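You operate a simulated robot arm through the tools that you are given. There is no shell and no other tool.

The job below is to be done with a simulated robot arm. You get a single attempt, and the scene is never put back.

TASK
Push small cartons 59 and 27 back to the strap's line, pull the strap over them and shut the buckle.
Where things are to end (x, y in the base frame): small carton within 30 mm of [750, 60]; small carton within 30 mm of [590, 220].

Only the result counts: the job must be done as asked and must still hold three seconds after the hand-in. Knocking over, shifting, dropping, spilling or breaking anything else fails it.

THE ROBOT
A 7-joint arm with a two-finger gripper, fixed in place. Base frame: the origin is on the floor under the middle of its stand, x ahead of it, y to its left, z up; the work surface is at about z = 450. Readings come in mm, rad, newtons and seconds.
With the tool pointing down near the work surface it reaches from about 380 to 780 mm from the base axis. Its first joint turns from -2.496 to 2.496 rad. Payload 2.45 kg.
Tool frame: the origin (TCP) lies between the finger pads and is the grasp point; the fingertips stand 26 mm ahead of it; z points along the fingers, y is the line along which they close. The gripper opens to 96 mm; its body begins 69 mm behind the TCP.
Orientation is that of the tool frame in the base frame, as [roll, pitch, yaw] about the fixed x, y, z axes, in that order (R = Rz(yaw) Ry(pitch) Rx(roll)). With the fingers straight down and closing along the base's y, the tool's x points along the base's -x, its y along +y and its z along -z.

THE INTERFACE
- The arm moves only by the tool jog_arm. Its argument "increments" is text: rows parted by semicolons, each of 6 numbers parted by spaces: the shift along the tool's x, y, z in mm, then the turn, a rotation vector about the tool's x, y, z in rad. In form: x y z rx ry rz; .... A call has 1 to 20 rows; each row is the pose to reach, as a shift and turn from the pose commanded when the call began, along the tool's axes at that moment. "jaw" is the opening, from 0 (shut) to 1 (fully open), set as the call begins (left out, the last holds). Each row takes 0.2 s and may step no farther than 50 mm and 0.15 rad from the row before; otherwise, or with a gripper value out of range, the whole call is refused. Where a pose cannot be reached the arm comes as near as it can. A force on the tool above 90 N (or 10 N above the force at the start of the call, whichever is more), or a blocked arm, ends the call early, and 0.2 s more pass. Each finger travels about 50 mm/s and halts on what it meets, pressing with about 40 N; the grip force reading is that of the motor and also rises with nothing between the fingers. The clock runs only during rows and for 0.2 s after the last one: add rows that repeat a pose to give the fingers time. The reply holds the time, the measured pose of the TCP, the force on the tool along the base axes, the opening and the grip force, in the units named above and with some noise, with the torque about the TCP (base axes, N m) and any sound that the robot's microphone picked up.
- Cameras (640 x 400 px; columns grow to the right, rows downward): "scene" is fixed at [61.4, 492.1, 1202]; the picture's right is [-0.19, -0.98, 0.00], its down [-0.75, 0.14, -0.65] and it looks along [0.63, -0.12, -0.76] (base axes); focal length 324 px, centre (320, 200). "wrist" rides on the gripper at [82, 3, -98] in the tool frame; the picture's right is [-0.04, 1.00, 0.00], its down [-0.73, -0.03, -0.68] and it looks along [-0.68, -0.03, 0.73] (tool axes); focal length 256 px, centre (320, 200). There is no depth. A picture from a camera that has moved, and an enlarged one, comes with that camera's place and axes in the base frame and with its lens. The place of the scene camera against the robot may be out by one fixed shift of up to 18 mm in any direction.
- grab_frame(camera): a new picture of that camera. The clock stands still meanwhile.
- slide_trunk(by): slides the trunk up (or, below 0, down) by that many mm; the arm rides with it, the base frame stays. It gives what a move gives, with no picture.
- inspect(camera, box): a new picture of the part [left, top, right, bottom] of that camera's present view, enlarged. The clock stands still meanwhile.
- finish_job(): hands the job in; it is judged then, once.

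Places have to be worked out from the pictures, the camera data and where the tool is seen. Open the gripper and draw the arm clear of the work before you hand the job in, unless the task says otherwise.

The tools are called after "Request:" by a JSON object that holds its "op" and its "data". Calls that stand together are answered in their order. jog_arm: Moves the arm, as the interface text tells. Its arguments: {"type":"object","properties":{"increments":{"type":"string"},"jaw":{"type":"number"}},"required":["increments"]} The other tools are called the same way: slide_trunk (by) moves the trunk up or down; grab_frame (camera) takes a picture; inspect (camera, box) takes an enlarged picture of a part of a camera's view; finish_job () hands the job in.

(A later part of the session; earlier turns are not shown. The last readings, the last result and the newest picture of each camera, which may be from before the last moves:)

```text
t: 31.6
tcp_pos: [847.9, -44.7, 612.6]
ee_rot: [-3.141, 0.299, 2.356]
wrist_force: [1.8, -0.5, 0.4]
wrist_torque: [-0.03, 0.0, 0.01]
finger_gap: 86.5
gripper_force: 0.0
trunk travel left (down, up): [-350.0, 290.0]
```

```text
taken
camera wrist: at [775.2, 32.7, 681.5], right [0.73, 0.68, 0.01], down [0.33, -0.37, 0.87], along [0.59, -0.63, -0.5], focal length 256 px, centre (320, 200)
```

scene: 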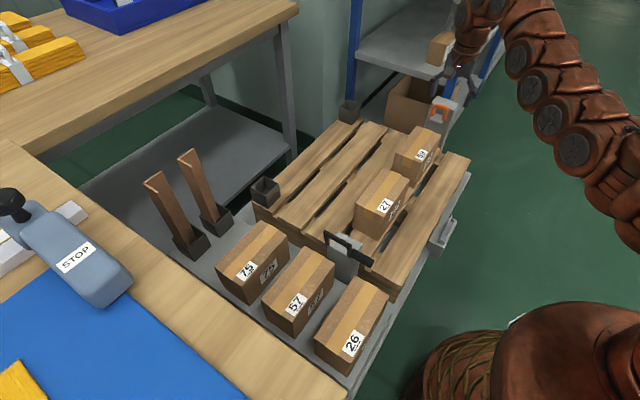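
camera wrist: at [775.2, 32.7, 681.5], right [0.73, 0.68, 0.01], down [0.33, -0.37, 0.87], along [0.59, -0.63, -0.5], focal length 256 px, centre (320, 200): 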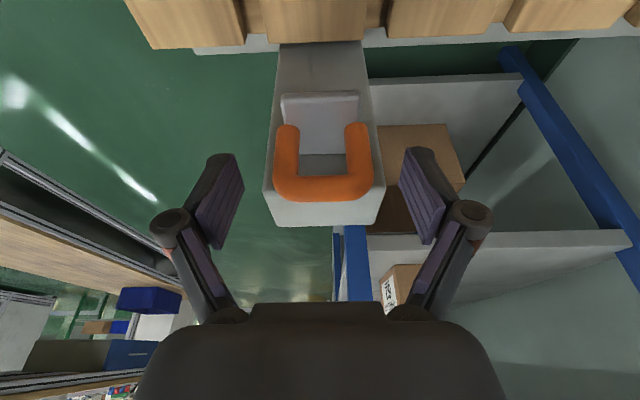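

The bar is centred between the pads and level with the TCP. I'll close on the handle.

Request:
{"op": "jog_arm", "data": {"increments": "0 0 0 0 0 0; 0 0 0 0 0 0; 0 0 0 0 0 0; 0 0 0 0 0 0; 0 0 0 0 0 0; 0 0 0 0 0 0", "jaw": 0}}

Request:
{"op": "grab_frame", "data": {"camera": "wrist"}}

Request:
{"op": "inspect", "data": {"camera": "scene", "box": [400, 60, 496, 130]}}

```text
t: 33.0
tcp_pos: [849.3, -44.1, 613.5]
ee_rot: [3.14, 0.301, 2.357]
wrist_force: [7.3, 6.8, 2.0]
wrist_torque: [0.16, -0.27, 0.08]
finger_gap: 53.2
gripper_force: 45.0
trunk travel left (down, up): [-350.0, 290.0]
```

```text
taken
camera wrist: at [775.5, 33.7, 682.1], right [0.73, 0.68, 0.01], down [0.33, -0.37, 0.87], along [0.59, -0.63, -0.5], focal length 256 px, centre (320, 200)
```

wrist: 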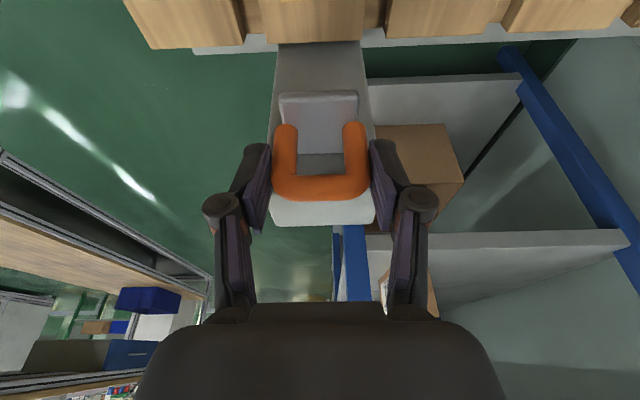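

```text
5.71 times, centred on (448, 95) of scene
camera zoom: at [61.4, 492.1, 1202.0], right [-0.19, -0.98, 0.0], down [-0.75, 0.14, -0.65], along [0.63, -0.12, -0.76], focal length 1853 px, centre (-411, 800)
```

zoom: 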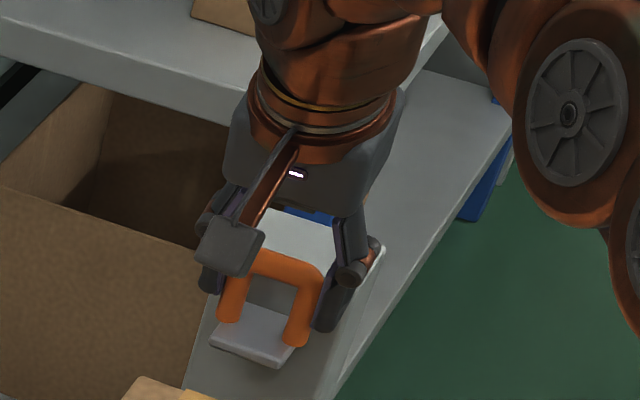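

A firm grip: gap 53.2 mm and 45 N. I'll pull straight along -e1 by 20 mm and read the force.

Request:
{"op": "jog_arm", "data": {"increments": "4.8 0.5 -1.5 0 0 0; 9.6 0.5 -3 0 0 0; 14.3 0.5 -4.4 0 0 0; 19.1 0.5 -5.9 0 0 0; 19.1 0.5 -5.9 0 0 0"}}

Request:
{"op": "grab_frame", "data": {"camera": "wrist"}}

Request:
{"op": "inspect", "data": {"camera": "scene", "box": [400, 60, 496, 130]}}

```text
t: 34.2
tcp_pos: [833.4, -29.9, 613.2]
ee_rot: [-3.141, 0.3, 2.356]
wrist_force: [6.1, 7.1, 1.7]
wrist_torque: [0.43, 0.11, -0.05]
finger_gap: 53.0
gripper_force: 44.8
trunk travel left (down, up): [-350.0, 290.0]
```

```text
taken
camera wrist: at [761.5, 47.8, 682.1], right [0.73, 0.68, 0.01], down [0.33, -0.37, 0.87], along [0.59, -0.63, -0.5], focal length 256 px, centre (320, 200)
```

wrist: 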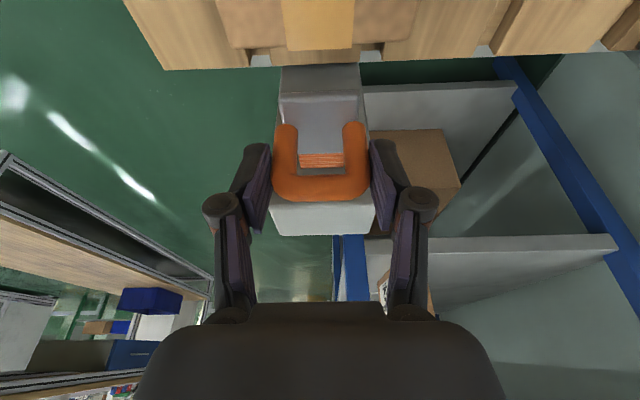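

```text
5.71 times, centred on (448, 95) of scene
camera zoom: at [61.4, 492.1, 1202.0], right [-0.19, -0.98, 0.0], down [-0.75, 0.14, -0.65], along [0.63, -0.12, -0.76], focal length 1853 px, centre (-411, 800)
```

zoom: 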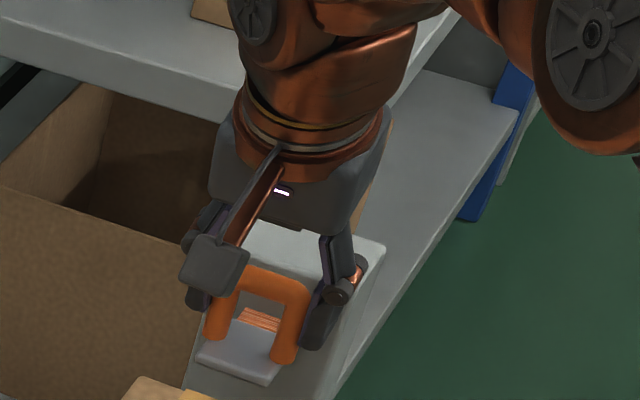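

The orange strap is paying out of the far post, with almost no pull-back: about 0 N along e1 and a steady ~9 N sideways along +e2. I'll pull farther while easing 2 mm toward +e2 to see if the side load drops.

Request:
{"op": "jog_arm", "data": {"increments": "9.6 1 -3 0 0 0; 19.1 2 -5.9 0 0 0; 28.7 2 -8.9 0 0 0; 38.2 2 -11.8 0 0 0; 38.2 2 -11.8 0 0 0"}}

Request:
{"op": "grab_frame", "data": {"camera": "wrist"}}

Request:
{"op": "inspect", "data": {"camera": "scene", "box": [380, 60, 492, 140]}}

```text
t: 35.4
tcp_pos: [807.1, -1.5, 613.3]
ee_rot: [-3.139, 0.298, 2.356]
wrist_force: [-3.6, -2.2, 3.1]
wrist_torque: [-0.35, 0.48, 0.08]
finger_gap: 53.3
gripper_force: 45.2
trunk travel left (down, up): [-350.0, 290.0]
```

```text
taken
camera wrist: at [734.0, 76.0, 682.2], right [0.73, 0.68, 0.01], down [0.33, -0.37, 0.86], along [0.59, -0.63, -0.5], focal length 256 px, centre (320, 200)
```

wrist: 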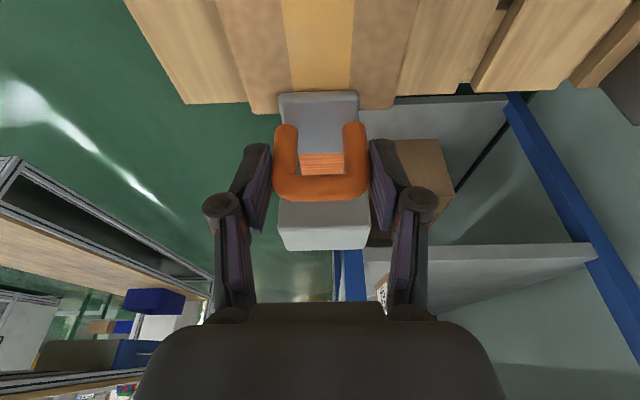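

```text
5.00 times, centred on (436, 100) of scene
camera zoom: at [61.4, 492.1, 1202.0], right [-0.19, -0.98, 0.0], down [-0.75, 0.14, -0.65], along [0.63, -0.12, -0.76], focal length 1621 px, centre (-260, 700)
```

zoom: 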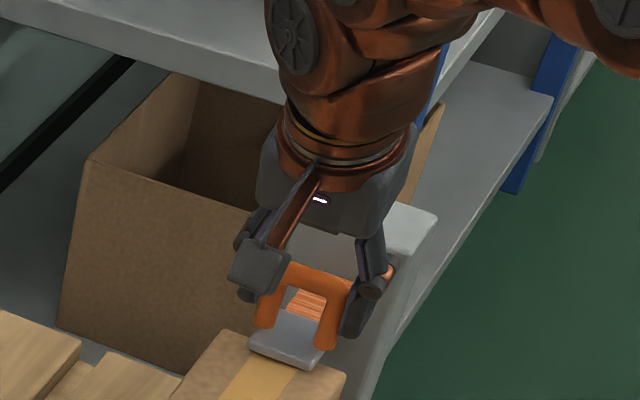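

The side load flips sign within 2.5 mm, so the tongue seems to run on a straight guide along e1 at fixed height, with no pull-back. I'll draw it another 220 mm along the line over carton 59.

Request:
{"op": "jog_arm", "data": {"increments": "19.1 -0.4 -5.9 0 0 0; 38.2 -0.8 -11.8 0 0 0; 57.3 -0.8 -17.7 0 0 0; 76.4 -0.8 -23.6 0 0 0; 95.5 -0.8 -29.6 0 0 0; 114.6 -0.8 -35.5 0 0 0; 133.7 -0.8 -41.4 0 0 0; 152.8 -0.8 -47.3 0 0 0; 171.9 -0.8 -53.2 0 0 0; 191 -0.8 -59.1 0 0 0; 210 -0.8 -65 0 0 0; 210 -0.8 -65 0 0 0"}}

Request:
{"op": "grab_frame", "data": {"camera": "wrist"}}

Request:
{"op": "grab_frame", "data": {"camera": "scene"}}

```text
t: 38.0
tcp_pos: [652.2, 153.0, 612.9]
ee_rot: [-3.139, 0.298, 2.356]
wrist_force: [-22.0, -20.3, -0.3]
wrist_torque: [-0.49, 0.99, -0.12]
finger_gap: 53.1
gripper_force: 44.9
trunk travel left (down, up): [-350.0, 290.0]
```

```text
taken
camera wrist: at [579.4, 230.8, 682.3], right [0.73, 0.68, 0.01], down [0.34, -0.37, 0.86], along [0.59, -0.63, -0.5], focal length 256 px, centre (320, 200)
```

wrist: 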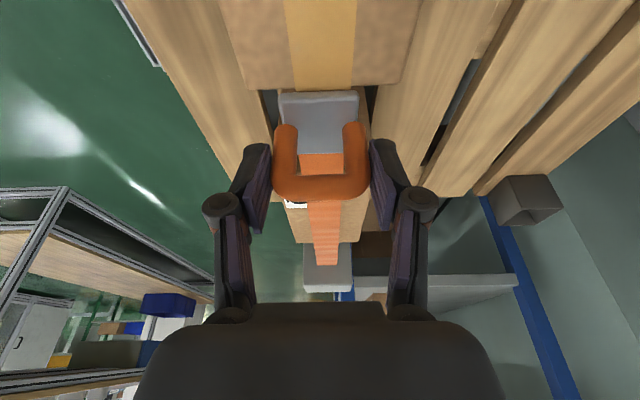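

```text
taken
```

scene: 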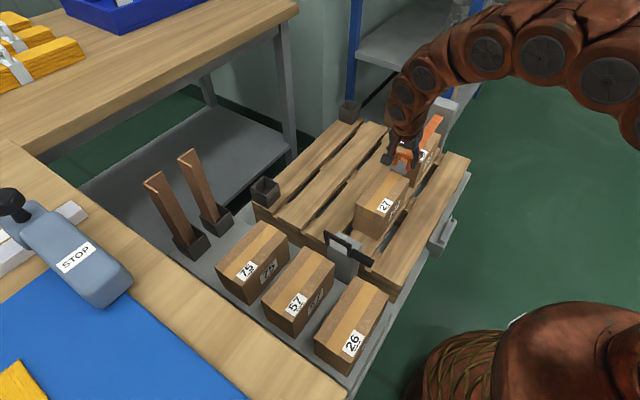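

The side load has grown to about -30 N along e2, so the guide runs slightly off my 45° direction. I'll shift 5 mm toward -e2 in place and re-read.

Request:
{"op": "jog_arm", "data": {"increments": "0 -2.5 0 0 0 0; 0 -5 0 0 0 0; 0 -5 0 0 0 0"}}

```text
t: 38.8
tcp_pos: [651.2, 153.5, 611.9]
ee_rot: [3.138, 0.299, 2.359]
wrist_force: [10.5, 12.4, -21.1]
wrist_torque: [0.94, 0.19, 0.19]
finger_gap: 52.8
gripper_force: 45.4
trunk travel left (down, up): [-350.0, 290.0]
```

The actual TCP keeps to e2≈569 and the forces come from about 3 mm of command mismatch, so the guide is stiff. I'll ease back 1.6 mm and draw the tongue on until it hangs above carton 27, where it is safe to re-grip it with a better lean.

Request:
{"op": "jog_arm", "data": {"increments": "0 1.6 0 0 0 0; 19.1 1.6 -5.9 0 0 0; 38.2 1.6 -11.8 0 0 0; 57.3 1.6 -17.7 0 0 0; 76.4 1.6 -23.6 0 0 0; 90.7 1.6 -28.1 0 0 0; 90.7 1.6 -28.1 0 0 0"}}

Request:
{"op": "grab_frame", "data": {"camera": "wrist"}}

Request:
{"op": "inspect", "data": {"camera": "scene", "box": [320, 80, 480, 220]}}

```text
t: 40.4
tcp_pos: [584.6, 220.5, 612.0]
ee_rot: [3.14, 0.3, 2.358]
wrist_force: [31.4, 31.4, -20.7]
wrist_torque: [0.67, -0.59, 0.25]
finger_gap: 52.9
gripper_force: 45.2
trunk travel left (down, up): [-350.0, 290.0]
```

```text
taken
camera wrist: at [510.4, 298.4, 682.6], right [0.73, 0.68, 0.01], down [0.33, -0.38, 0.87], along [0.59, -0.63, -0.5], focal length 256 px, centre (320, 200)
```

wrist: 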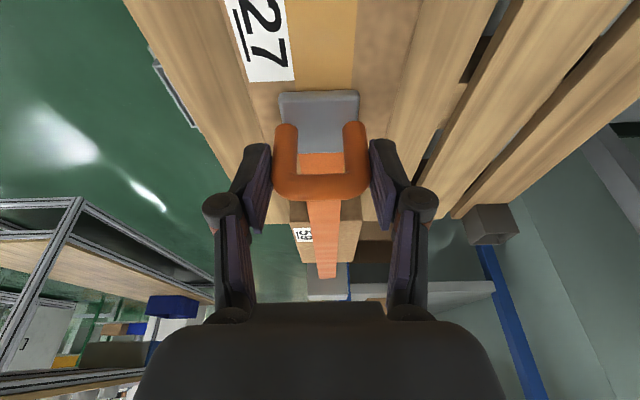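

```text
2.86 times, centred on (400, 150) of scene
camera zoom: at [61.4, 492.1, 1202.0], right [-0.19, -0.98, 0.0], down [-0.75, 0.14, -0.65], along [0.63, -0.12, -0.76], focal length 926 px, centre (91, 343)
```

zoom: 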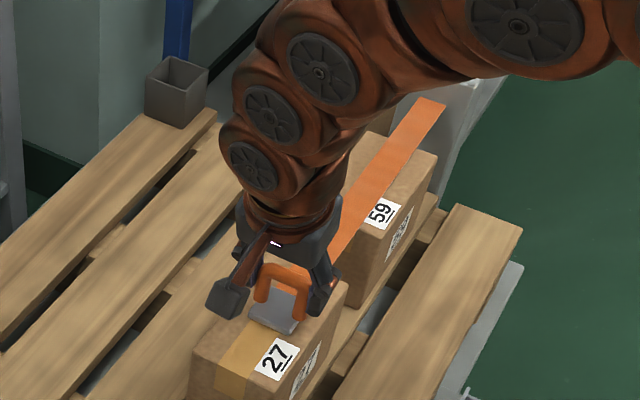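

The tongue is now over carton 27, with the strap running neatly over carton 59. The side load is +44 N, so I'll relax 4 mm toward +e2 before opening the jaws.

Request:
{"op": "jog_arm", "data": {"increments": "0 2 0 0 0 0; 0 4 0 0 0 0; 0 4 0 0 0 0"}}

```text
t: 41.2
tcp_pos: [584.0, 222.5, 613.4]
ee_rot: [-3.138, 0.3, 2.356]
wrist_force: [11.6, 12.2, 3.7]
wrist_torque: [-0.25, 0.03, 0.23]
finger_gap: 53.2
gripper_force: 45.3
trunk travel left (down, up): [-350.0, 290.0]
```

Loads are small now: about 17 N sideways and 4 N vertical. I'll ease 2 mm more and then open the jaws gently to about 70 mm while staying in place.

Request:
{"op": "jog_arm", "data": {"increments": "0 2 0 0 0 0; 0 2 0 0 0 0"}}

Request:
{"op": "jog_arm", "data": {"increments": "0 0 0 0 0 0; 0 0 0 0 0 0; 0 0 0 0 0 0", "jaw": 0.72}}

Request:
{"op": "grab_frame", "data": {"camera": "wrist"}}

Request:
{"op": "inspect", "data": {"camera": "scene", "box": [320, 80, 480, 220]}}

```text
t: 41.8
tcp_pos: [585.4, 219.6, 612.9]
ee_rot: [-3.135, 0.296, 2.353]
wrist_force: [-6.8, -6.4, 12.1]
wrist_torque: [-0.65, 0.36, -0.05]
finger_gap: 52.9
gripper_force: 45.5
trunk travel left (down, up): [-350.0, 290.0]
```

```text
t: 42.6
tcp_pos: [585.4, 222.3, 612.5]
ee_rot: [3.141, 0.3, 2.356]
wrist_force: [-0.6, -0.4, 0.1]
wrist_torque: [0.02, -0.02, 0.0]
finger_gap: 69.5
gripper_force: 0.1
trunk travel left (down, up): [-350.0, 290.0]
```

```text
taken
camera wrist: at [512.9, 300.4, 682.6], right [0.73, 0.68, 0.01], down [0.33, -0.37, 0.87], along [0.59, -0.63, -0.5], focal length 256 px, centre (320, 200)
```

wrist: 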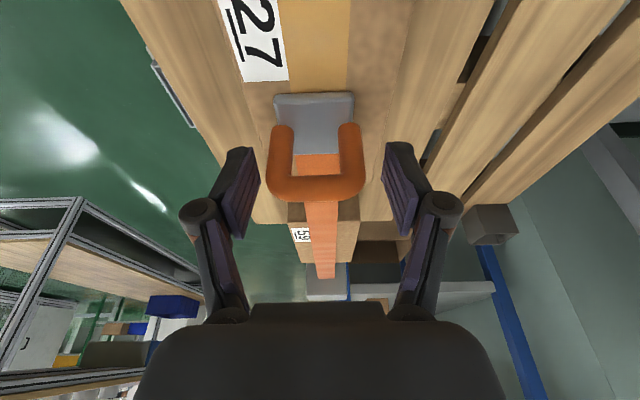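

```text
2.86 times, centred on (400, 150) of scene
camera zoom: at [61.4, 492.1, 1202.0], right [-0.19, -0.98, 0.0], down [-0.75, 0.14, -0.65], along [0.63, -0.12, -0.76], focal length 926 px, centre (91, 343)
```

zoom: 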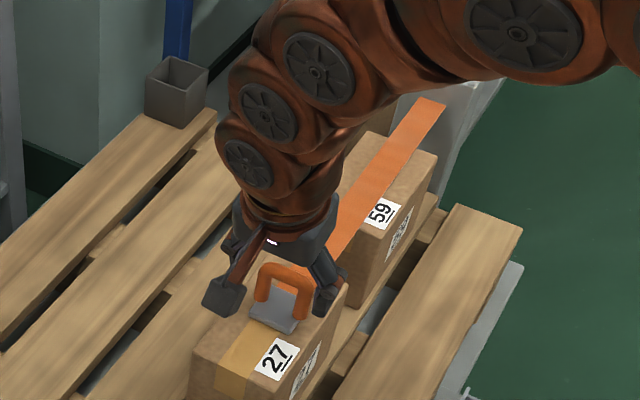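

The tongue stays put when released, with its handle at e1≈261, e2≈568.6. I'll back out, lean the gripper the other way (tops toward +e1, away from the lever), and line up for a second grip.

Request:
{"op": "jog_arm", "data": {"increments": "0 0 -29 0 0 0; 0 -1 -58 0 0 0; -10 -2.5 -55 0 0.15 0; -20 -2.5 -52 0 0.3 0; -30 -2.5 -49 0 0.45 0; -40.8 -2.5 -45.8 0 0.6 0; -40.8 -2.5 -45.8 0 0.6 0", "jaw": 0.85}}

Request:
{"op": "grab_frame", "data": {"camera": "wrist"}}

Request:
{"op": "grab_frame", "data": {"camera": "scene"}}

```text
t: 44.2
tcp_pos: [603.8, 203.2, 668.0]
ee_rot: [-3.141, -0.303, 2.356]
wrist_force: [-0.3, -0.9, 0.5]
wrist_torque: [0.0, 0.0, 0.01]
finger_gap: 81.5
gripper_force: 0.1
trunk travel left (down, up): [-350.0, 290.0]
```

```text
taken
camera wrist: at [571.4, 239.2, 786.0], right [0.73, 0.68, -0.01], down [0.62, -0.66, 0.43], along [0.28, -0.32, -0.9], focal length 256 px, centre (320, 200)
```

wrist: 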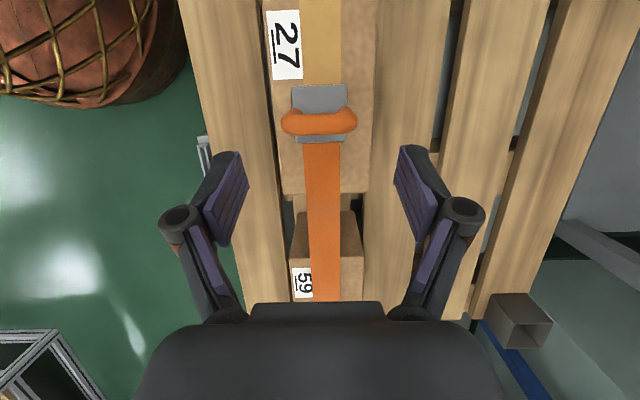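

```text
taken
```

scene: 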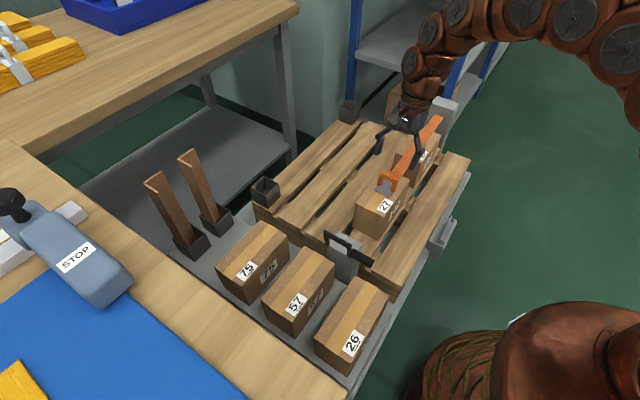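

The handle is centred between the fingers, about 1 mm off. I'll advance 59 mm along the tool axis and then close.

Request:
{"op": "jog_arm", "data": {"increments": "0 -0.8 20 0 0 0; 0 -0.8 40 0 0 0; 0 -0.8 59 0 0 0; 0 -0.8 59 0 0 0"}}

Request:
{"op": "jog_arm", "data": {"increments": "0 0 0 0 0 0; 0 0 0 0 0 0; 0 0 0 0 0 0; 0 0 0 0 0 0; 0 0 0 0 0 0", "jaw": 0}}

Request:
{"op": "grab_frame", "data": {"camera": "wrist"}}

Request:
{"op": "inspect", "data": {"camera": "scene", "box": [320, 100, 480, 220]}}

```text
t: 45.2
tcp_pos: [590.6, 215.5, 610.9]
ee_rot: [3.14, -0.299, 2.356]
wrist_force: [0.5, 0.1, -0.1]
wrist_torque: [-0.01, -0.02, 0.03]
finger_gap: 81.8
gripper_force: 0.2
trunk travel left (down, up): [-350.0, 290.0]
```

```text
t: 46.4
tcp_pos: [591.1, 214.5, 612.3]
ee_rot: [3.14, -0.301, 2.355]
wrist_force: [1.2, 2.1, 0.9]
wrist_torque: [0.06, -0.1, -0.02]
finger_gap: 53.2
gripper_force: 44.8
trunk travel left (down, up): [-350.0, 290.0]
```

```text
taken
camera wrist: at [558.1, 251.5, 729.7], right [0.73, 0.68, -0.01], down [0.62, -0.66, 0.43], along [0.29, -0.32, -0.9], focal length 256 px, centre (320, 200)
```

wrist: 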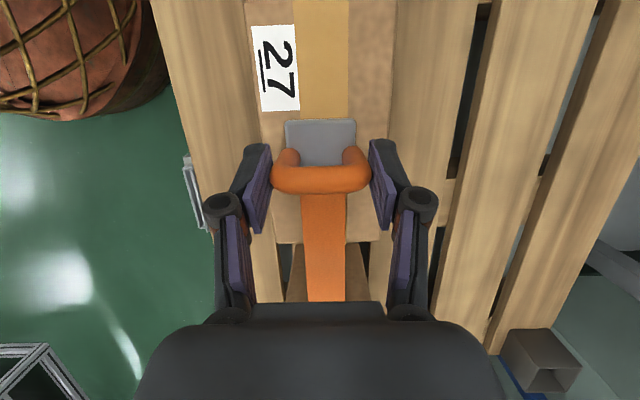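

```text
3.33 times, centred on (400, 160) of scene
camera zoom: at [61.4, 492.1, 1202.0], right [-0.19, -0.98, 0.0], down [-0.75, 0.14, -0.65], along [0.63, -0.12, -0.76], focal length 1081 px, centre (53, 333)
```

zoom: 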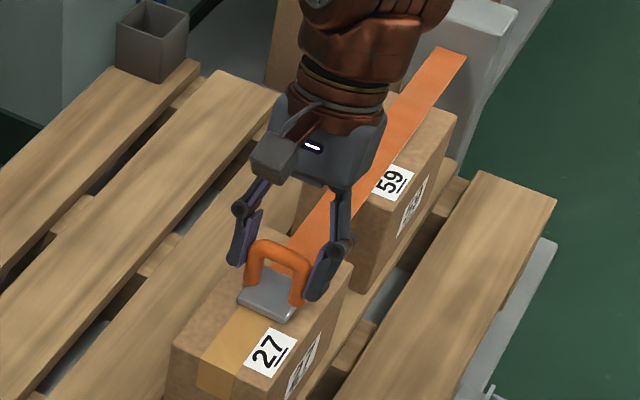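

Firm grip with nearly no side load. I'll pull 100 mm closer to the near post and look at the buckle from there.

Request:
{"op": "jog_arm", "data": {"increments": "19.1 0 5.9 0 0 0; 38.2 0 11.8 0 0 0; 57.3 0 17.7 0 0 0; 76.4 0 23.6 0 0 0; 95.5 0 29.6 0 0 0; 95.5 0 29.6 0 0 0"}}

Request:
{"op": "grab_frame", "data": {"camera": "wrist"}}

Request:
{"op": "inspect", "data": {"camera": "scene", "box": [300, 150, 460, 290]}}

```text
t: 47.8
tcp_pos: [519.1, 287.2, 611.8]
ee_rot: [3.141, -0.299, 2.36]
wrist_force: [-3.3, -1.4, 7.2]
wrist_torque: [-0.55, 0.06, -0.02]
finger_gap: 53.2
gripper_force: 45.1
trunk travel left (down, up): [-350.0, 290.0]
```

```text
taken
camera wrist: at [486.5, 322.9, 729.7], right [0.73, 0.68, -0.01], down [0.62, -0.66, 0.43], along [0.29, -0.32, -0.9], focal length 256 px, centre (320, 200)
```

wrist: 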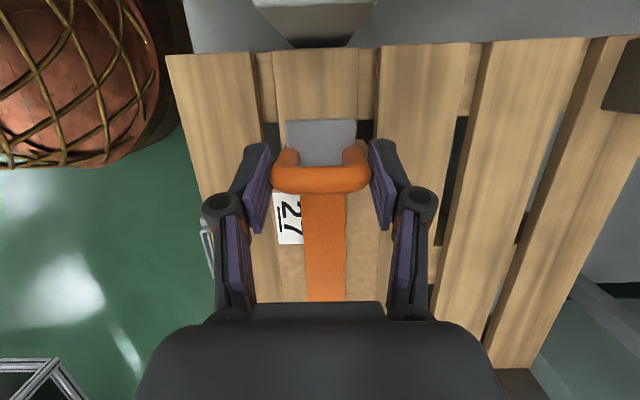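

```text
2.86 times, centred on (380, 220) of scene
camera zoom: at [61.4, 492.1, 1202.0], right [-0.19, -0.98, 0.0], down [-0.75, 0.14, -0.65], along [0.63, -0.12, -0.76], focal length 926 px, centre (149, 143)
```

zoom: 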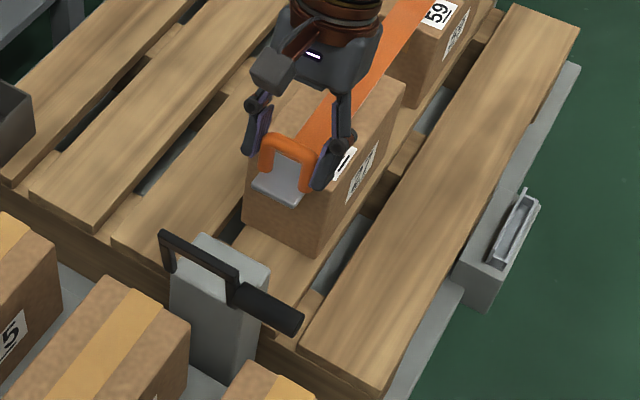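

The forces stay low. I'll advance another 50 mm and look again at the post top and lever.

Request:
{"op": "jog_arm", "data": {"increments": "14.3 0 4.4 0 0 0; 28.7 0 8.9 0 0 0; 47.8 0 14.8 0 0 0; 47.8 0 14.8 0 0 0"}}

Request:
{"op": "grab_frame", "data": {"camera": "wrist"}}

Request:
{"op": "inspect", "data": {"camera": "scene", "box": [310, 180, 406, 270]}}

```text
t: 48.8
tcp_pos: [484.4, 322.0, 611.1]
ee_rot: [-3.141, -0.302, 2.355]
wrist_force: [-8.0, -5.6, 7.3]
wrist_torque: [-0.34, 0.2, 0.06]
finger_gap: 52.8
gripper_force: 45.4
trunk travel left (down, up): [-350.0, 290.0]
```

```text
taken
camera wrist: at [451.4, 358.3, 729.6], right [0.73, 0.68, -0.01], down [0.62, -0.66, 0.43], along [0.28, -0.32, -0.9], focal length 256 px, centre (320, 200)
```

wrist: 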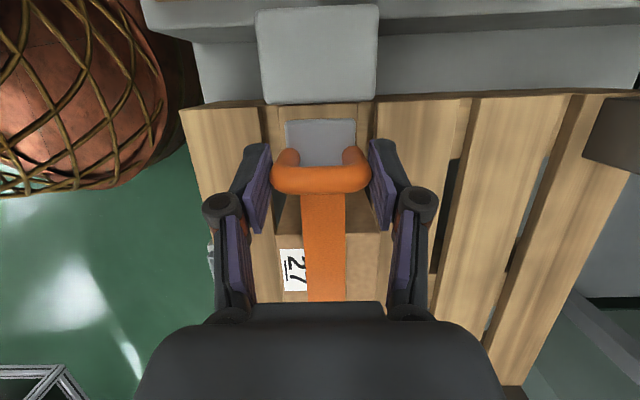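

```text
4.44 times, centred on (358, 225) of scene
camera zoom: at [61.4, 492.1, 1202.0], right [-0.19, -0.98, 0.0], down [-0.75, 0.14, -0.65], along [0.63, -0.12, -0.76], focal length 1441 px, centre (151, 89)
```

zoom: 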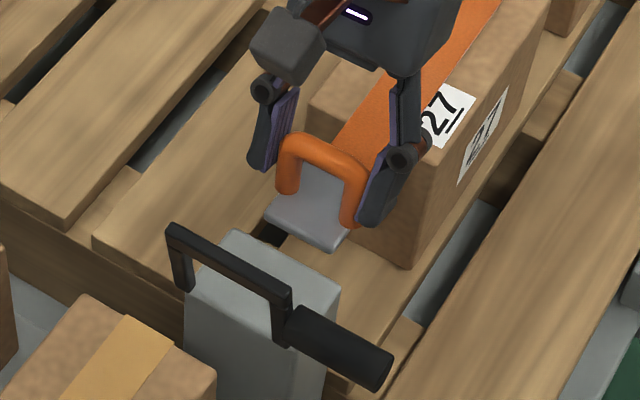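

The post top spans e1≈33–76 at e2≈570 and the tongue plate is just above it. The lever bar stands at e1≈15, z≈634. I'll draw the tongue onto the post in small steps, watching force and sound.

Request:
{"op": "jog_arm", "data": {"increments": "7.6 0 2.4 0 0 0; 15.3 0 4.7 0 0 0; 22.9 0 7.1 0 0 0; 28.7 0 8.9 0 0 0; 28.7 0 8.9 0 0 0"}}

Request:
{"op": "grab_frame", "data": {"camera": "wrist"}}

Request:
{"op": "inspect", "data": {"camera": "scene", "box": [310, 190, 406, 270]}}

```text
t: 50.0
tcp_pos: [463.7, 343.8, 611.3]
ee_rot: [3.14, -0.298, 2.355]
wrist_force: [-4.6, -3.2, -3.2]
wrist_torque: [-0.35, -0.18, 0.02]
finger_gap: 53.1
gripper_force: 45.2
trunk travel left (down, up): [-350.0, 290.0]
```

```text
taken
camera wrist: at [430.9, 378.8, 729.6], right [0.73, 0.68, -0.01], down [0.62, -0.66, 0.43], along [0.28, -0.32, -0.9], focal length 256 px, centre (320, 200)
```

wrist: 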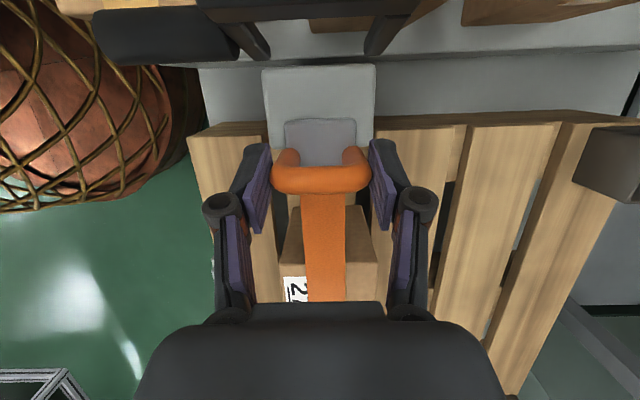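

```text
5.00 times, centred on (358, 230) of scene
camera zoom: at [61.4, 492.1, 1202.0], right [-0.19, -0.98, 0.0], down [-0.75, 0.14, -0.65], along [0.63, -0.12, -0.76], focal length 1621 px, centre (130, 50)
```

zoom: 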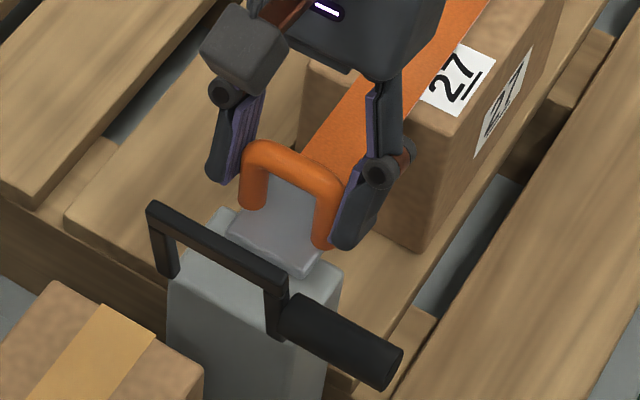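

Request:
{"op": "inspect", "data": {"camera": "wrist", "box": [80, 0, 460, 200]}}

```text
1.68 times, centred on (270, 100) of wrist
camera zoom: at [430.9, 378.8, 729.6], right [0.73, 0.68, -0.01], down [0.62, -0.66, 0.43], along [0.28, -0.32, -0.9], focal length 431 px, centre (404, 368)
```

zoom: 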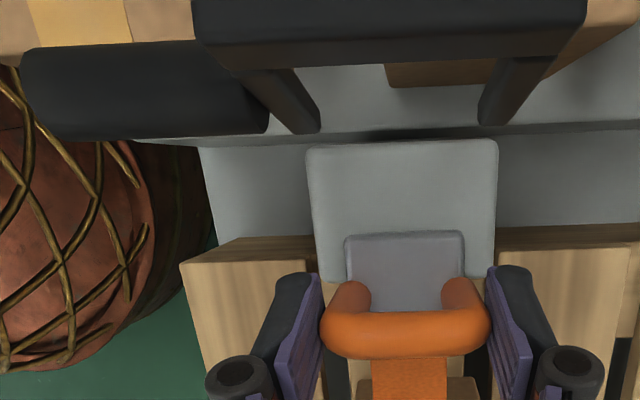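

The plate is sliding onto the post top and the forces are tiny. I'll continue in 10 mm steps toward the lever's pivot, listening for a click or a stop.

Request:
{"op": "jog_arm", "data": {"increments": "4.8 0 1.5 0 0 0; 9.6 0 3 0 0 0; 9.6 0 3 0 0 0"}}

Request:
{"op": "grab_frame", "data": {"camera": "wrist"}}

```text
t: 50.8
tcp_pos: [457.3, 349.7, 611.5]
ee_rot: [-3.141, -0.3, 2.357]
wrist_force: [1.9, 2.1, -7.1]
wrist_torque: [0.38, 0.0, -0.21]
finger_gap: 53.2
gripper_force: 44.8
trunk travel left (down, up): [-350.0, 290.0]
```

```text
taken
camera wrist: at [423.8, 385.8, 729.6], right [0.73, 0.68, -0.01], down [0.62, -0.66, 0.43], along [0.29, -0.32, -0.9], focal length 256 px, centre (320, 200)
```

wrist: 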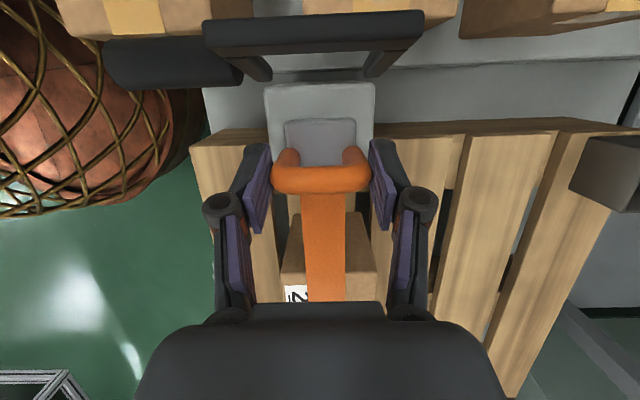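

Request:
{"op": "jog_arm", "data": {"increments": "3.8 0 1.2 0 0 0; 7.6 0 2.4 0 0 0; 7.6 0 2.4 0 0 0"}}

Request:
{"op": "inspect", "data": {"camera": "scene", "box": [310, 190, 406, 270]}}

Request:
{"op": "inspect", "data": {"camera": "wrist", "box": [180, 0, 460, 200]}}

```text
t: 51.6
tcp_pos: [451.1, 353.9, 612.6]
ee_rot: [3.141, -0.3, 2.355]
wrist_force: [0.5, -2.3, -3.2]
wrist_torque: [-0.29, -0.3, -0.1]
finger_gap: 53.3
gripper_force: 45.4
trunk travel left (down, up): [-350.0, 290.0]
```

```text
5.00 times, centred on (358, 230) of scene
camera zoom: at [61.4, 492.1, 1202.0], right [-0.19, -0.98, 0.0], down [-0.75, 0.14, -0.65], along [0.63, -0.12, -0.76], focal length 1621 px, centre (130, 50)
```

zoom: 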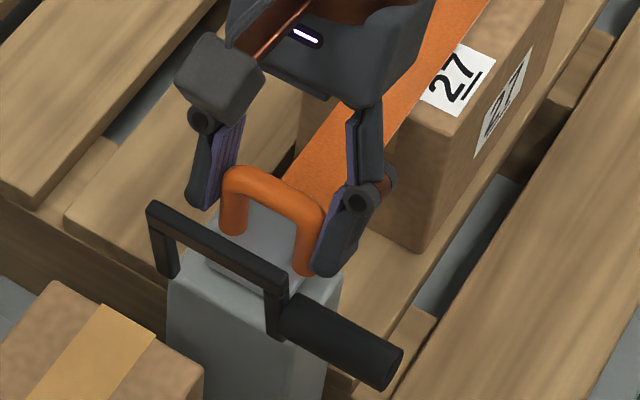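

```text
2.00 times, centred on (320, 100) of wrist
camera zoom: at [418.6, 391.1, 729.6], right [0.73, 0.68, -0.01], down [0.62, -0.66, 0.43], along [0.29, -0.32, -0.9], focal length 512 px, centre (320, 400)
```

zoom: 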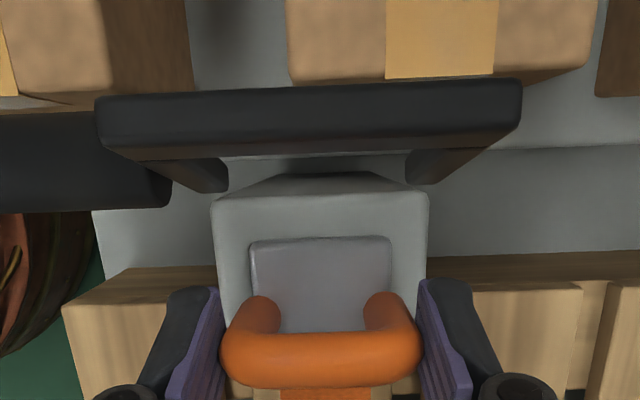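

Still free-running, with the plate's front edge about 8–10 mm short of the post's outer edge. I'll continue gently.

Request:
{"op": "jog_arm", "data": {"increments": "1.9 0 0.6 0 0 0; 3.8 0 1.2 0 0 0; 5.7 0 1.8 0 0 0; 7.6 0 2.4 0 0 0; 7.6 0 2.4 0 0 0"}}

Request:
{"op": "inspect", "data": {"camera": "wrist", "box": [180, 0, 460, 200]}}

```text
t: 52.8
tcp_pos: [444.8, 361.1, 610.9]
ee_rot: [-3.141, -0.304, 2.357]
wrist_force: [-3.7, -4.4, 2.2]
wrist_torque: [-0.22, 0.0, 0.09]
finger_gap: 52.8
gripper_force: 44.7
trunk travel left (down, up): [-350.0, 290.0]
```

```text
2.00 times, centred on (320, 100) of wrist
camera zoom: at [412.2, 397.5, 729.7], right [0.73, 0.68, -0.01], down [0.62, -0.66, 0.43], along [0.28, -0.32, -0.9], focal length 512 px, centre (320, 400)
```

zoom: 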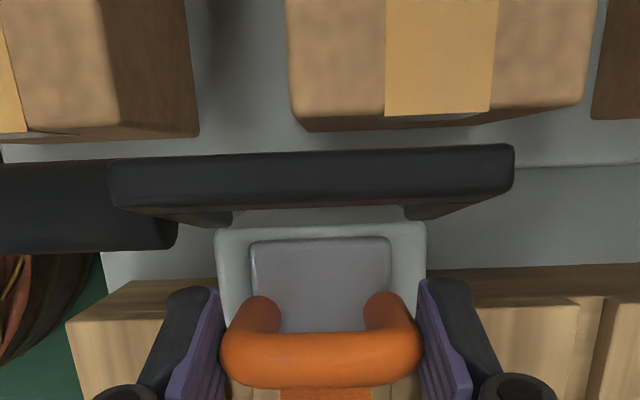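

Request:
{"op": "jog_arm", "data": {"increments": "1.9 0 0.6 0 0 0; 3.8 0 1.2 0 0 0; 5.7 0 1.8 0 0 0; 5.7 0 1.8 0 0 0"}}

Request:
{"op": "inspect", "data": {"camera": "wrist", "box": [180, 0, 460, 200]}}

Request:
{"op": "inspect", "data": {"camera": "scene", "box": [310, 190, 406, 270]}}

```text
t: 53.8
tcp_pos: [441.2, 364.5, 611.9]
ee_rot: [3.14, -0.3, 2.358]
wrist_force: [23.6, -22.4, -3.2]
wrist_torque: [-0.55, -0.66, -0.01]
finger_gap: 53.5
gripper_force: 45.4
trunk travel left (down, up): [-350.0, 290.0]
```

```text
2.00 times, centred on (320, 100) of wrist
camera zoom: at [408.1, 401.2, 730.1], right [0.73, 0.68, -0.01], down [0.62, -0.66, 0.43], along [0.29, -0.32, -0.9], focal length 512 px, centre (320, 400)
```

zoom: 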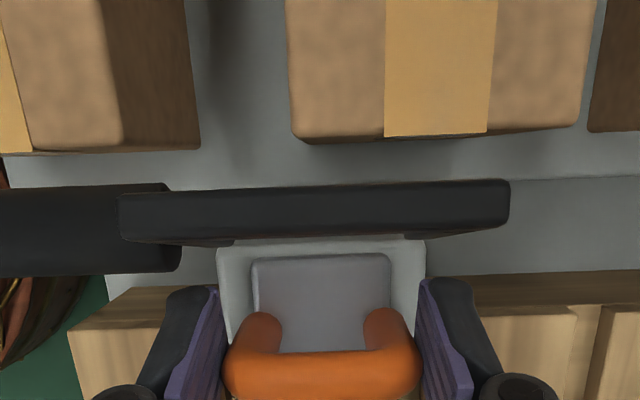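

```text
5.00 times, centred on (358, 230) of scene
camera zoom: at [61.4, 492.1, 1202.0], right [-0.19, -0.98, 0.0], down [-0.75, 0.14, -0.65], along [0.63, -0.12, -0.76], focal length 1621 px, centre (130, 50)
```

zoom: 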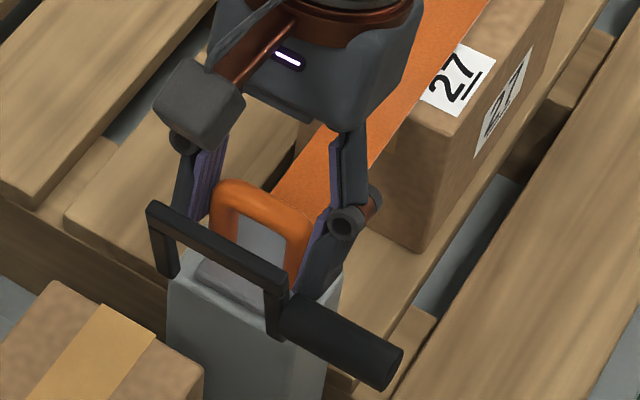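

The pull met a firm stop (+32 N along e1) with the plate centred on the post top, so the tongue is at its seat. I'll open the jaws just enough to free the handle and check it stays.

Request:
{"op": "jog_arm", "data": {"increments": "0 0 0 0 0 0; 0 0 0 0 0 0; 0 0 0 0 0 0", "jaw": 0.68}}

Request:
{"op": "inspect", "data": {"camera": "wrist", "box": [180, 0, 460, 200]}}

Request:
{"op": "inspect", "data": {"camera": "scene", "box": [310, 190, 406, 270]}}

```text
t: 54.6
tcp_pos: [439.6, 364.7, 612.7]
ee_rot: [-3.14, -0.3, 2.356]
wrist_force: [-0.1, -0.4, -0.6]
wrist_torque: [-0.01, 0.01, -0.01]
finger_gap: 65.3
gripper_force: 0.1
trunk travel left (down, up): [-350.0, 290.0]
```

```text
2.00 times, centred on (320, 100) of wrist
camera zoom: at [407.0, 401.6, 730.1], right [0.73, 0.68, -0.01], down [0.62, -0.66, 0.43], along [0.29, -0.32, -0.9], focal length 512 px, centre (320, 400)
```

zoom: 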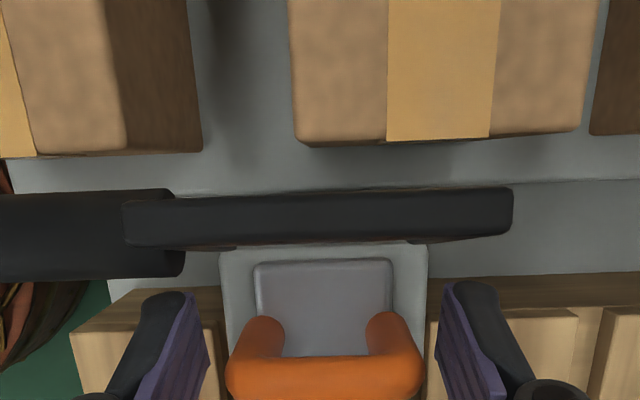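

```text
5.00 times, centred on (358, 230) of scene
camera zoom: at [61.4, 492.1, 1202.0], right [-0.19, -0.98, 0.0], down [-0.75, 0.14, -0.65], along [0.63, -0.12, -0.76], focal length 1621 px, centre (130, 50)
```

zoom: 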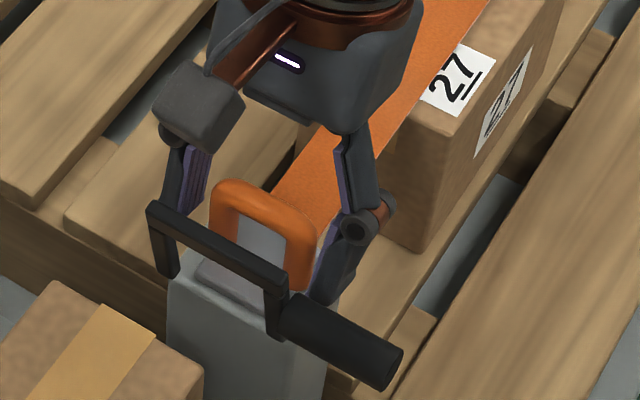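

The tongue stays seated and free of the fingers. I'll retreat along the tool axis, up and away from the lever, then look at the buckle again.

Request:
{"op": "jog_arm", "data": {"increments": "0 0 -20 0 0 0; 0 0 -50 0 0 0; 0 0 -90 0 0 0; 0 0 -130 0 0 0; -40 0 -150 0 0 0; -40 0 -150 0 0 0"}}

Request:
{"op": "grab_frame", "data": {"camera": "wrist"}}

Request:
{"op": "inspect", "data": {"camera": "scene", "box": [310, 190, 406, 270]}}

```text
t: 56.0
tcp_pos: [497.1, 306.5, 743.0]
ee_rot: [3.141, -0.299, 2.357]
wrist_force: [-0.2, -0.3, 0.3]
wrist_torque: [0.02, 0.02, -0.04]
finger_gap: 65.2
gripper_force: 0.1
trunk travel left (down, up): [-350.0, 290.0]
```

```text
taken
camera wrist: at [465.4, 342.5, 861.5], right [0.73, 0.68, -0.01], down [0.62, -0.66, 0.43], along [0.28, -0.32, -0.9], focal length 256 px, centre (320, 200)
```

wrist: 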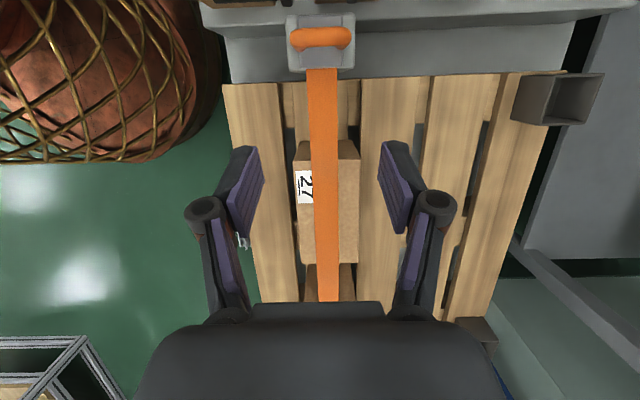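

```text
5.00 times, centred on (358, 230) of scene
camera zoom: at [61.4, 492.1, 1202.0], right [-0.19, -0.98, 0.0], down [-0.75, 0.14, -0.65], along [0.63, -0.12, -0.76], focal length 1621 px, centre (130, 50)
```

zoom: 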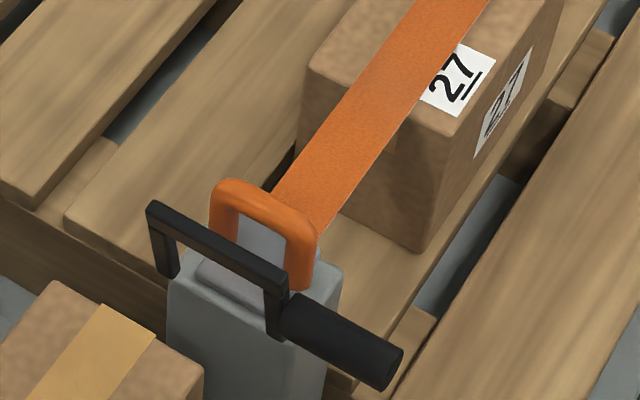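

The strap lies over both cartons with its tongue on the near post. Now I'll bring the camera round to the front side to see the lever and its side grip end-on, first levelling the tool.

Request:
{"op": "jog_arm", "data": {"increments": "0 0 0 0 -0.15 0; 0 0 0 0 -0.3 0; 0 0 0 0 -0.3 0", "jaw": 0.5}}

Request:
{"op": "jog_arm", "data": {"increments": "10.5 -16.2 2.1 0 0 -0.143; 20.9 -32.4 4.2 0 0 -0.286; 31.4 -48.5 6.3 0 0 -0.428; 41.8 -64.7 8.4 0 0 -0.571; 52.3 -80.9 10.5 0 0 -0.714; 62.7 -97.1 12.5 0 0 -0.857; 73.2 -113.3 14.6 0 0 -1.0; 83.6 -129.5 16.7 0 0 -1.143; 94.1 -145.6 18.8 0 0 -1.285; 104.5 -161.8 20.9 0 0 -1.428; 115 -178 23 0 0 -1.571; 115 -178 23 0 0 -1.571"}}

Request:
{"op": "grab_frame", "data": {"camera": "wrist"}}

Request:
{"op": "grab_frame", "data": {"camera": "scene"}}

```text
t: 56.8
tcp_pos: [498.6, 305.7, 742.0]
ee_rot: [3.14, 0.001, 2.357]
wrist_force: [0.1, -0.4, 0.5]
wrist_torque: [0.0, 0.03, -0.01]
finger_gap: 48.1
gripper_force: 0.1
trunk travel left (down, up): [-350.0, 290.0]
```

```text
t: 59.4
tcp_pos: [290.9, 261.8, 718.5]
ee_rot: [-3.141, 0.001, -2.355]
wrist_force: [0.0, -0.4, 0.3]
wrist_torque: [0.03, 0.02, 0.01]
finger_gap: 47.9
gripper_force: 0.0
trunk travel left (down, up): [-350.0, 290.0]
```

```text
taken
camera wrist: at [231.5, 206.7, 817.7], right [-0.68, 0.73, 0.0], down [0.54, 0.5, 0.68], along [0.5, 0.46, -0.73], focal length 256 px, centre (320, 200)
```

wrist: 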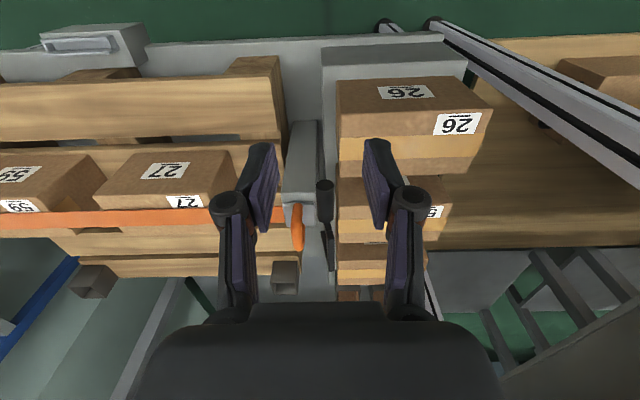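

```text
taken
```

scene: 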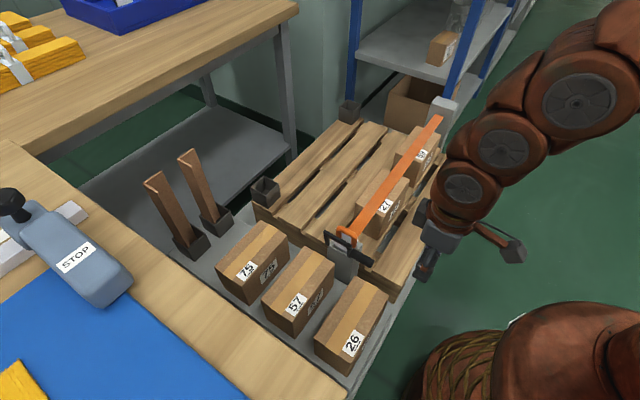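

Request:
{"op": "inspect", "data": {"camera": "wrist", "box": [250, 100, 410, 300]}}

Request:
{"op": "inspect", "data": {"camera": "wrist", "box": [270, 160, 366, 280]}}

```text
2.00 times, centred on (330, 200) of wrist
camera zoom: at [231.5, 206.7, 817.7], right [-0.68, 0.73, 0.0], down [0.54, 0.5, 0.68], along [0.5, 0.46, -0.73], focal length 512 px, centre (300, 200)
```

zoom: 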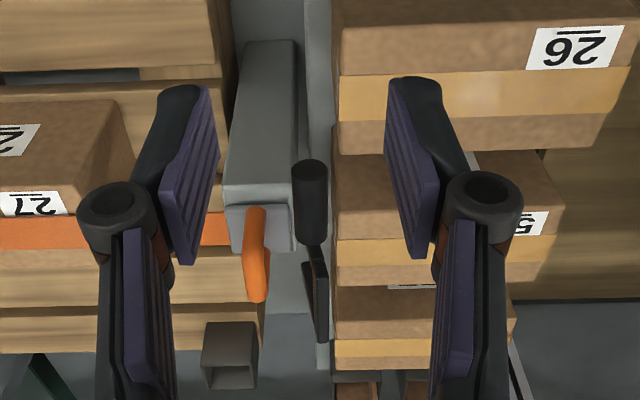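

```text
3.33 times, centred on (318, 220) of wrist
camera zoom: at [231.5, 206.7, 817.7], right [-0.68, 0.73, 0.0], down [0.54, 0.5, 0.68], along [0.5, 0.46, -0.73], focal length 853 px, centre (327, 133)
```

zoom: 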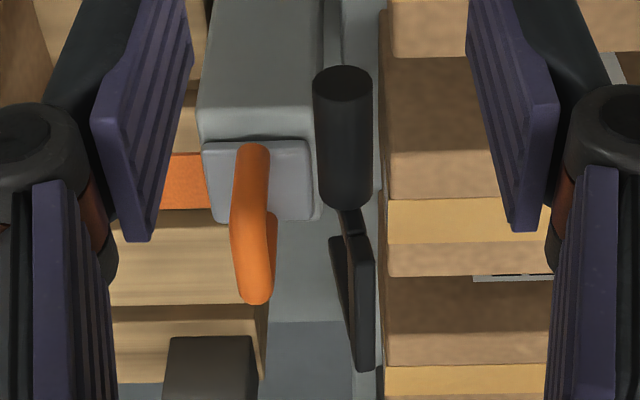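

The grip's axis runs along e2 from 486 to 540 at e1≈20.5, z≈606, with a radius of about 9 mm. I need to know how high cartons 57 and 26 beside it are before putting fingers there, so I'll zoom in.

Request:
{"op": "inspect", "data": {"camera": "wrist", "box": [320, 60, 500, 180]}}

Request:
{"op": "inspect", "data": {"camera": "scene", "box": [250, 230, 400, 370]}}

```text
3.33 times, centred on (410, 120) of wrist
camera zoom: at [231.5, 206.7, 817.7], right [-0.68, 0.73, 0.0], down [0.54, 0.5, 0.68], along [0.5, 0.46, -0.73], focal length 853 px, centre (20, 467)
```

zoom: 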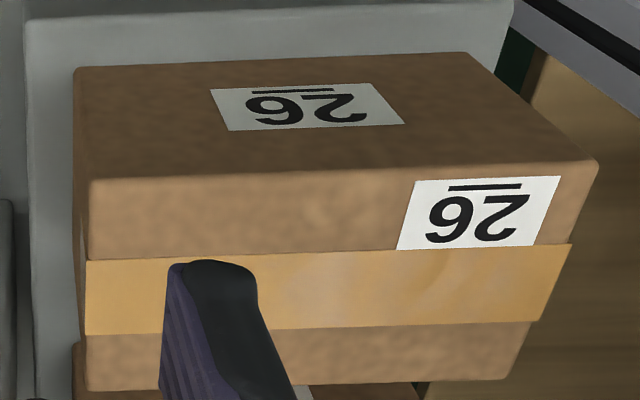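

```text
2.86 times, centred on (325, 300) of scene
camera zoom: at [61.4, 492.1, 1202.0], right [-0.19, -0.98, 0.0], down [-0.75, 0.14, -0.65], along [0.63, -0.12, -0.76], focal length 926 px, centre (306, -86)
```

zoom: 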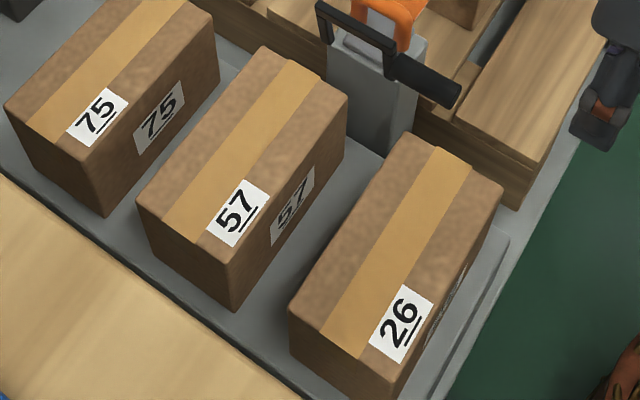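

Cartons 26 and 57 have their tops at z≈550 with inner edges at e1≈0, so fingertips kept above z≈588 clear them. I'll close the fingers and bring them down on the outer side of the lever's grip, at e1≈-18, e2≈512.

Request:
{"op": "jog_arm", "data": {"increments": "-40 13 0 0 0 0; -80 26 0 0 0 0; -121.2 38.6 0 0 0 0; -121.2 38.6 30 0 0 0; -121.2 38.6 60 0 0 0; -121.2 38.6 85 0 0 0; -121.2 38.6 101 0 0 0; -121.2 38.6 101 0 0 0", "jaw": 0}}

Request:
{"op": "grab_frame", "data": {"camera": "wrist"}}

Request:
{"op": "inspect", "data": {"camera": "scene", "box": [310, 180, 438, 280]}}

```text
t: 61.2
tcp_pos: [349.5, 376.1, 620.7]
ee_rot: [-3.141, 0.0, -2.356]
wrist_force: [0.3, 0.6, 1.0]
wrist_torque: [0.0, 0.0, 0.04]
finger_gap: 0.0
gripper_force: 28.5
trunk travel left (down, up): [-350.0, 290.0]
```

```text
taken
camera wrist: at [288.7, 320.3, 716.9], right [-0.68, 0.73, 0.0], down [0.54, 0.5, 0.68], along [0.5, 0.46, -0.73], focal length 256 px, centre (320, 200)
```

wrist: 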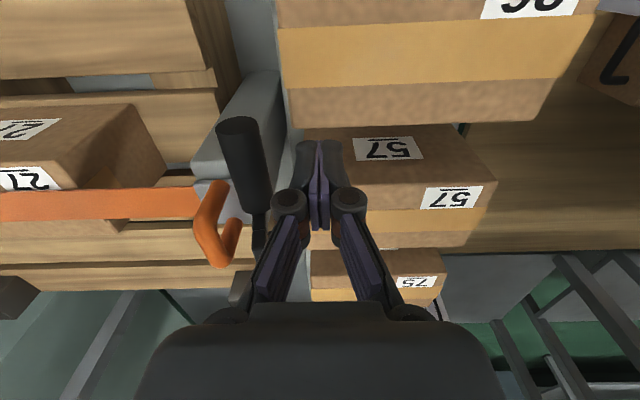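

```text
4.00 times, centred on (374, 230) of scene
camera zoom: at [61.4, 492.1, 1202.0], right [-0.19, -0.98, 0.0], down [-0.75, 0.14, -0.65], along [0.63, -0.12, -0.76], focal length 1297 px, centre (104, 80)
```

zoom: 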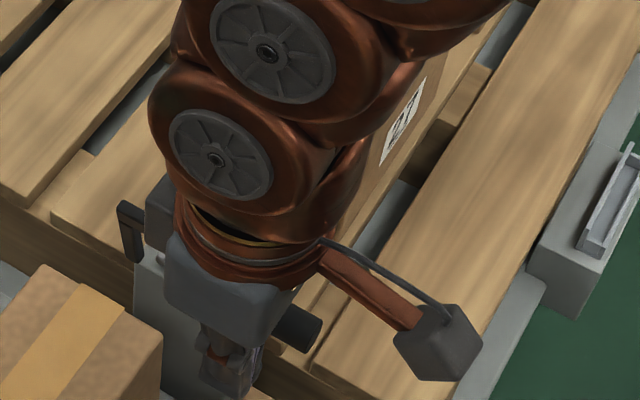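

The closed fingers are beside the grip. I'll lower 4 mm and push gently along +e1 for 25 mm, watching the force.

Request:
{"op": "jog_arm", "data": {"increments": "0 0 4 0 0 0; 0 -5 4 0 0 0; 0 -10 4 0 0 0; 0 -15 4 0 0 0; 0 -20 4 0 0 0; 0 -25 4 0 0 0"}}

Request:
{"op": "grab_frame", "data": {"camera": "wrist"}}

```text
t: 62.6
tcp_pos: [367.3, 357.0, 613.9]
ee_rot: [-3.14, 0.001, -2.356]
wrist_force: [-0.7, 1.1, 0.7]
wrist_torque: [-0.01, 0.0, 0.0]
finger_gap: 0.1
gripper_force: 28.5
trunk travel left (down, up): [-350.0, 290.0]
```

```text
taken
camera wrist: at [307.5, 300.9, 712.4], right [-0.68, 0.73, 0.0], down [0.54, 0.5, 0.68], along [0.5, 0.46, -0.73], focal length 256 px, centre (320, 200)
```

wrist: 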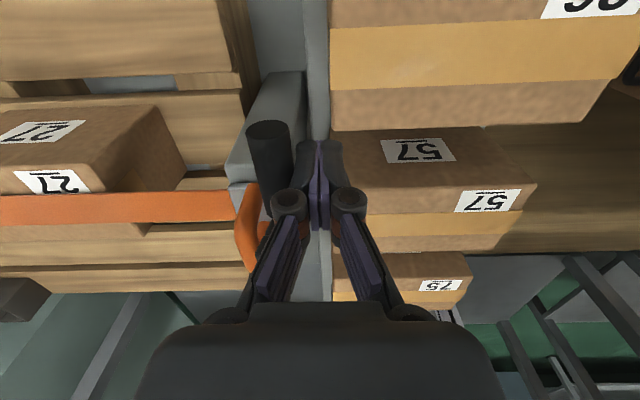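

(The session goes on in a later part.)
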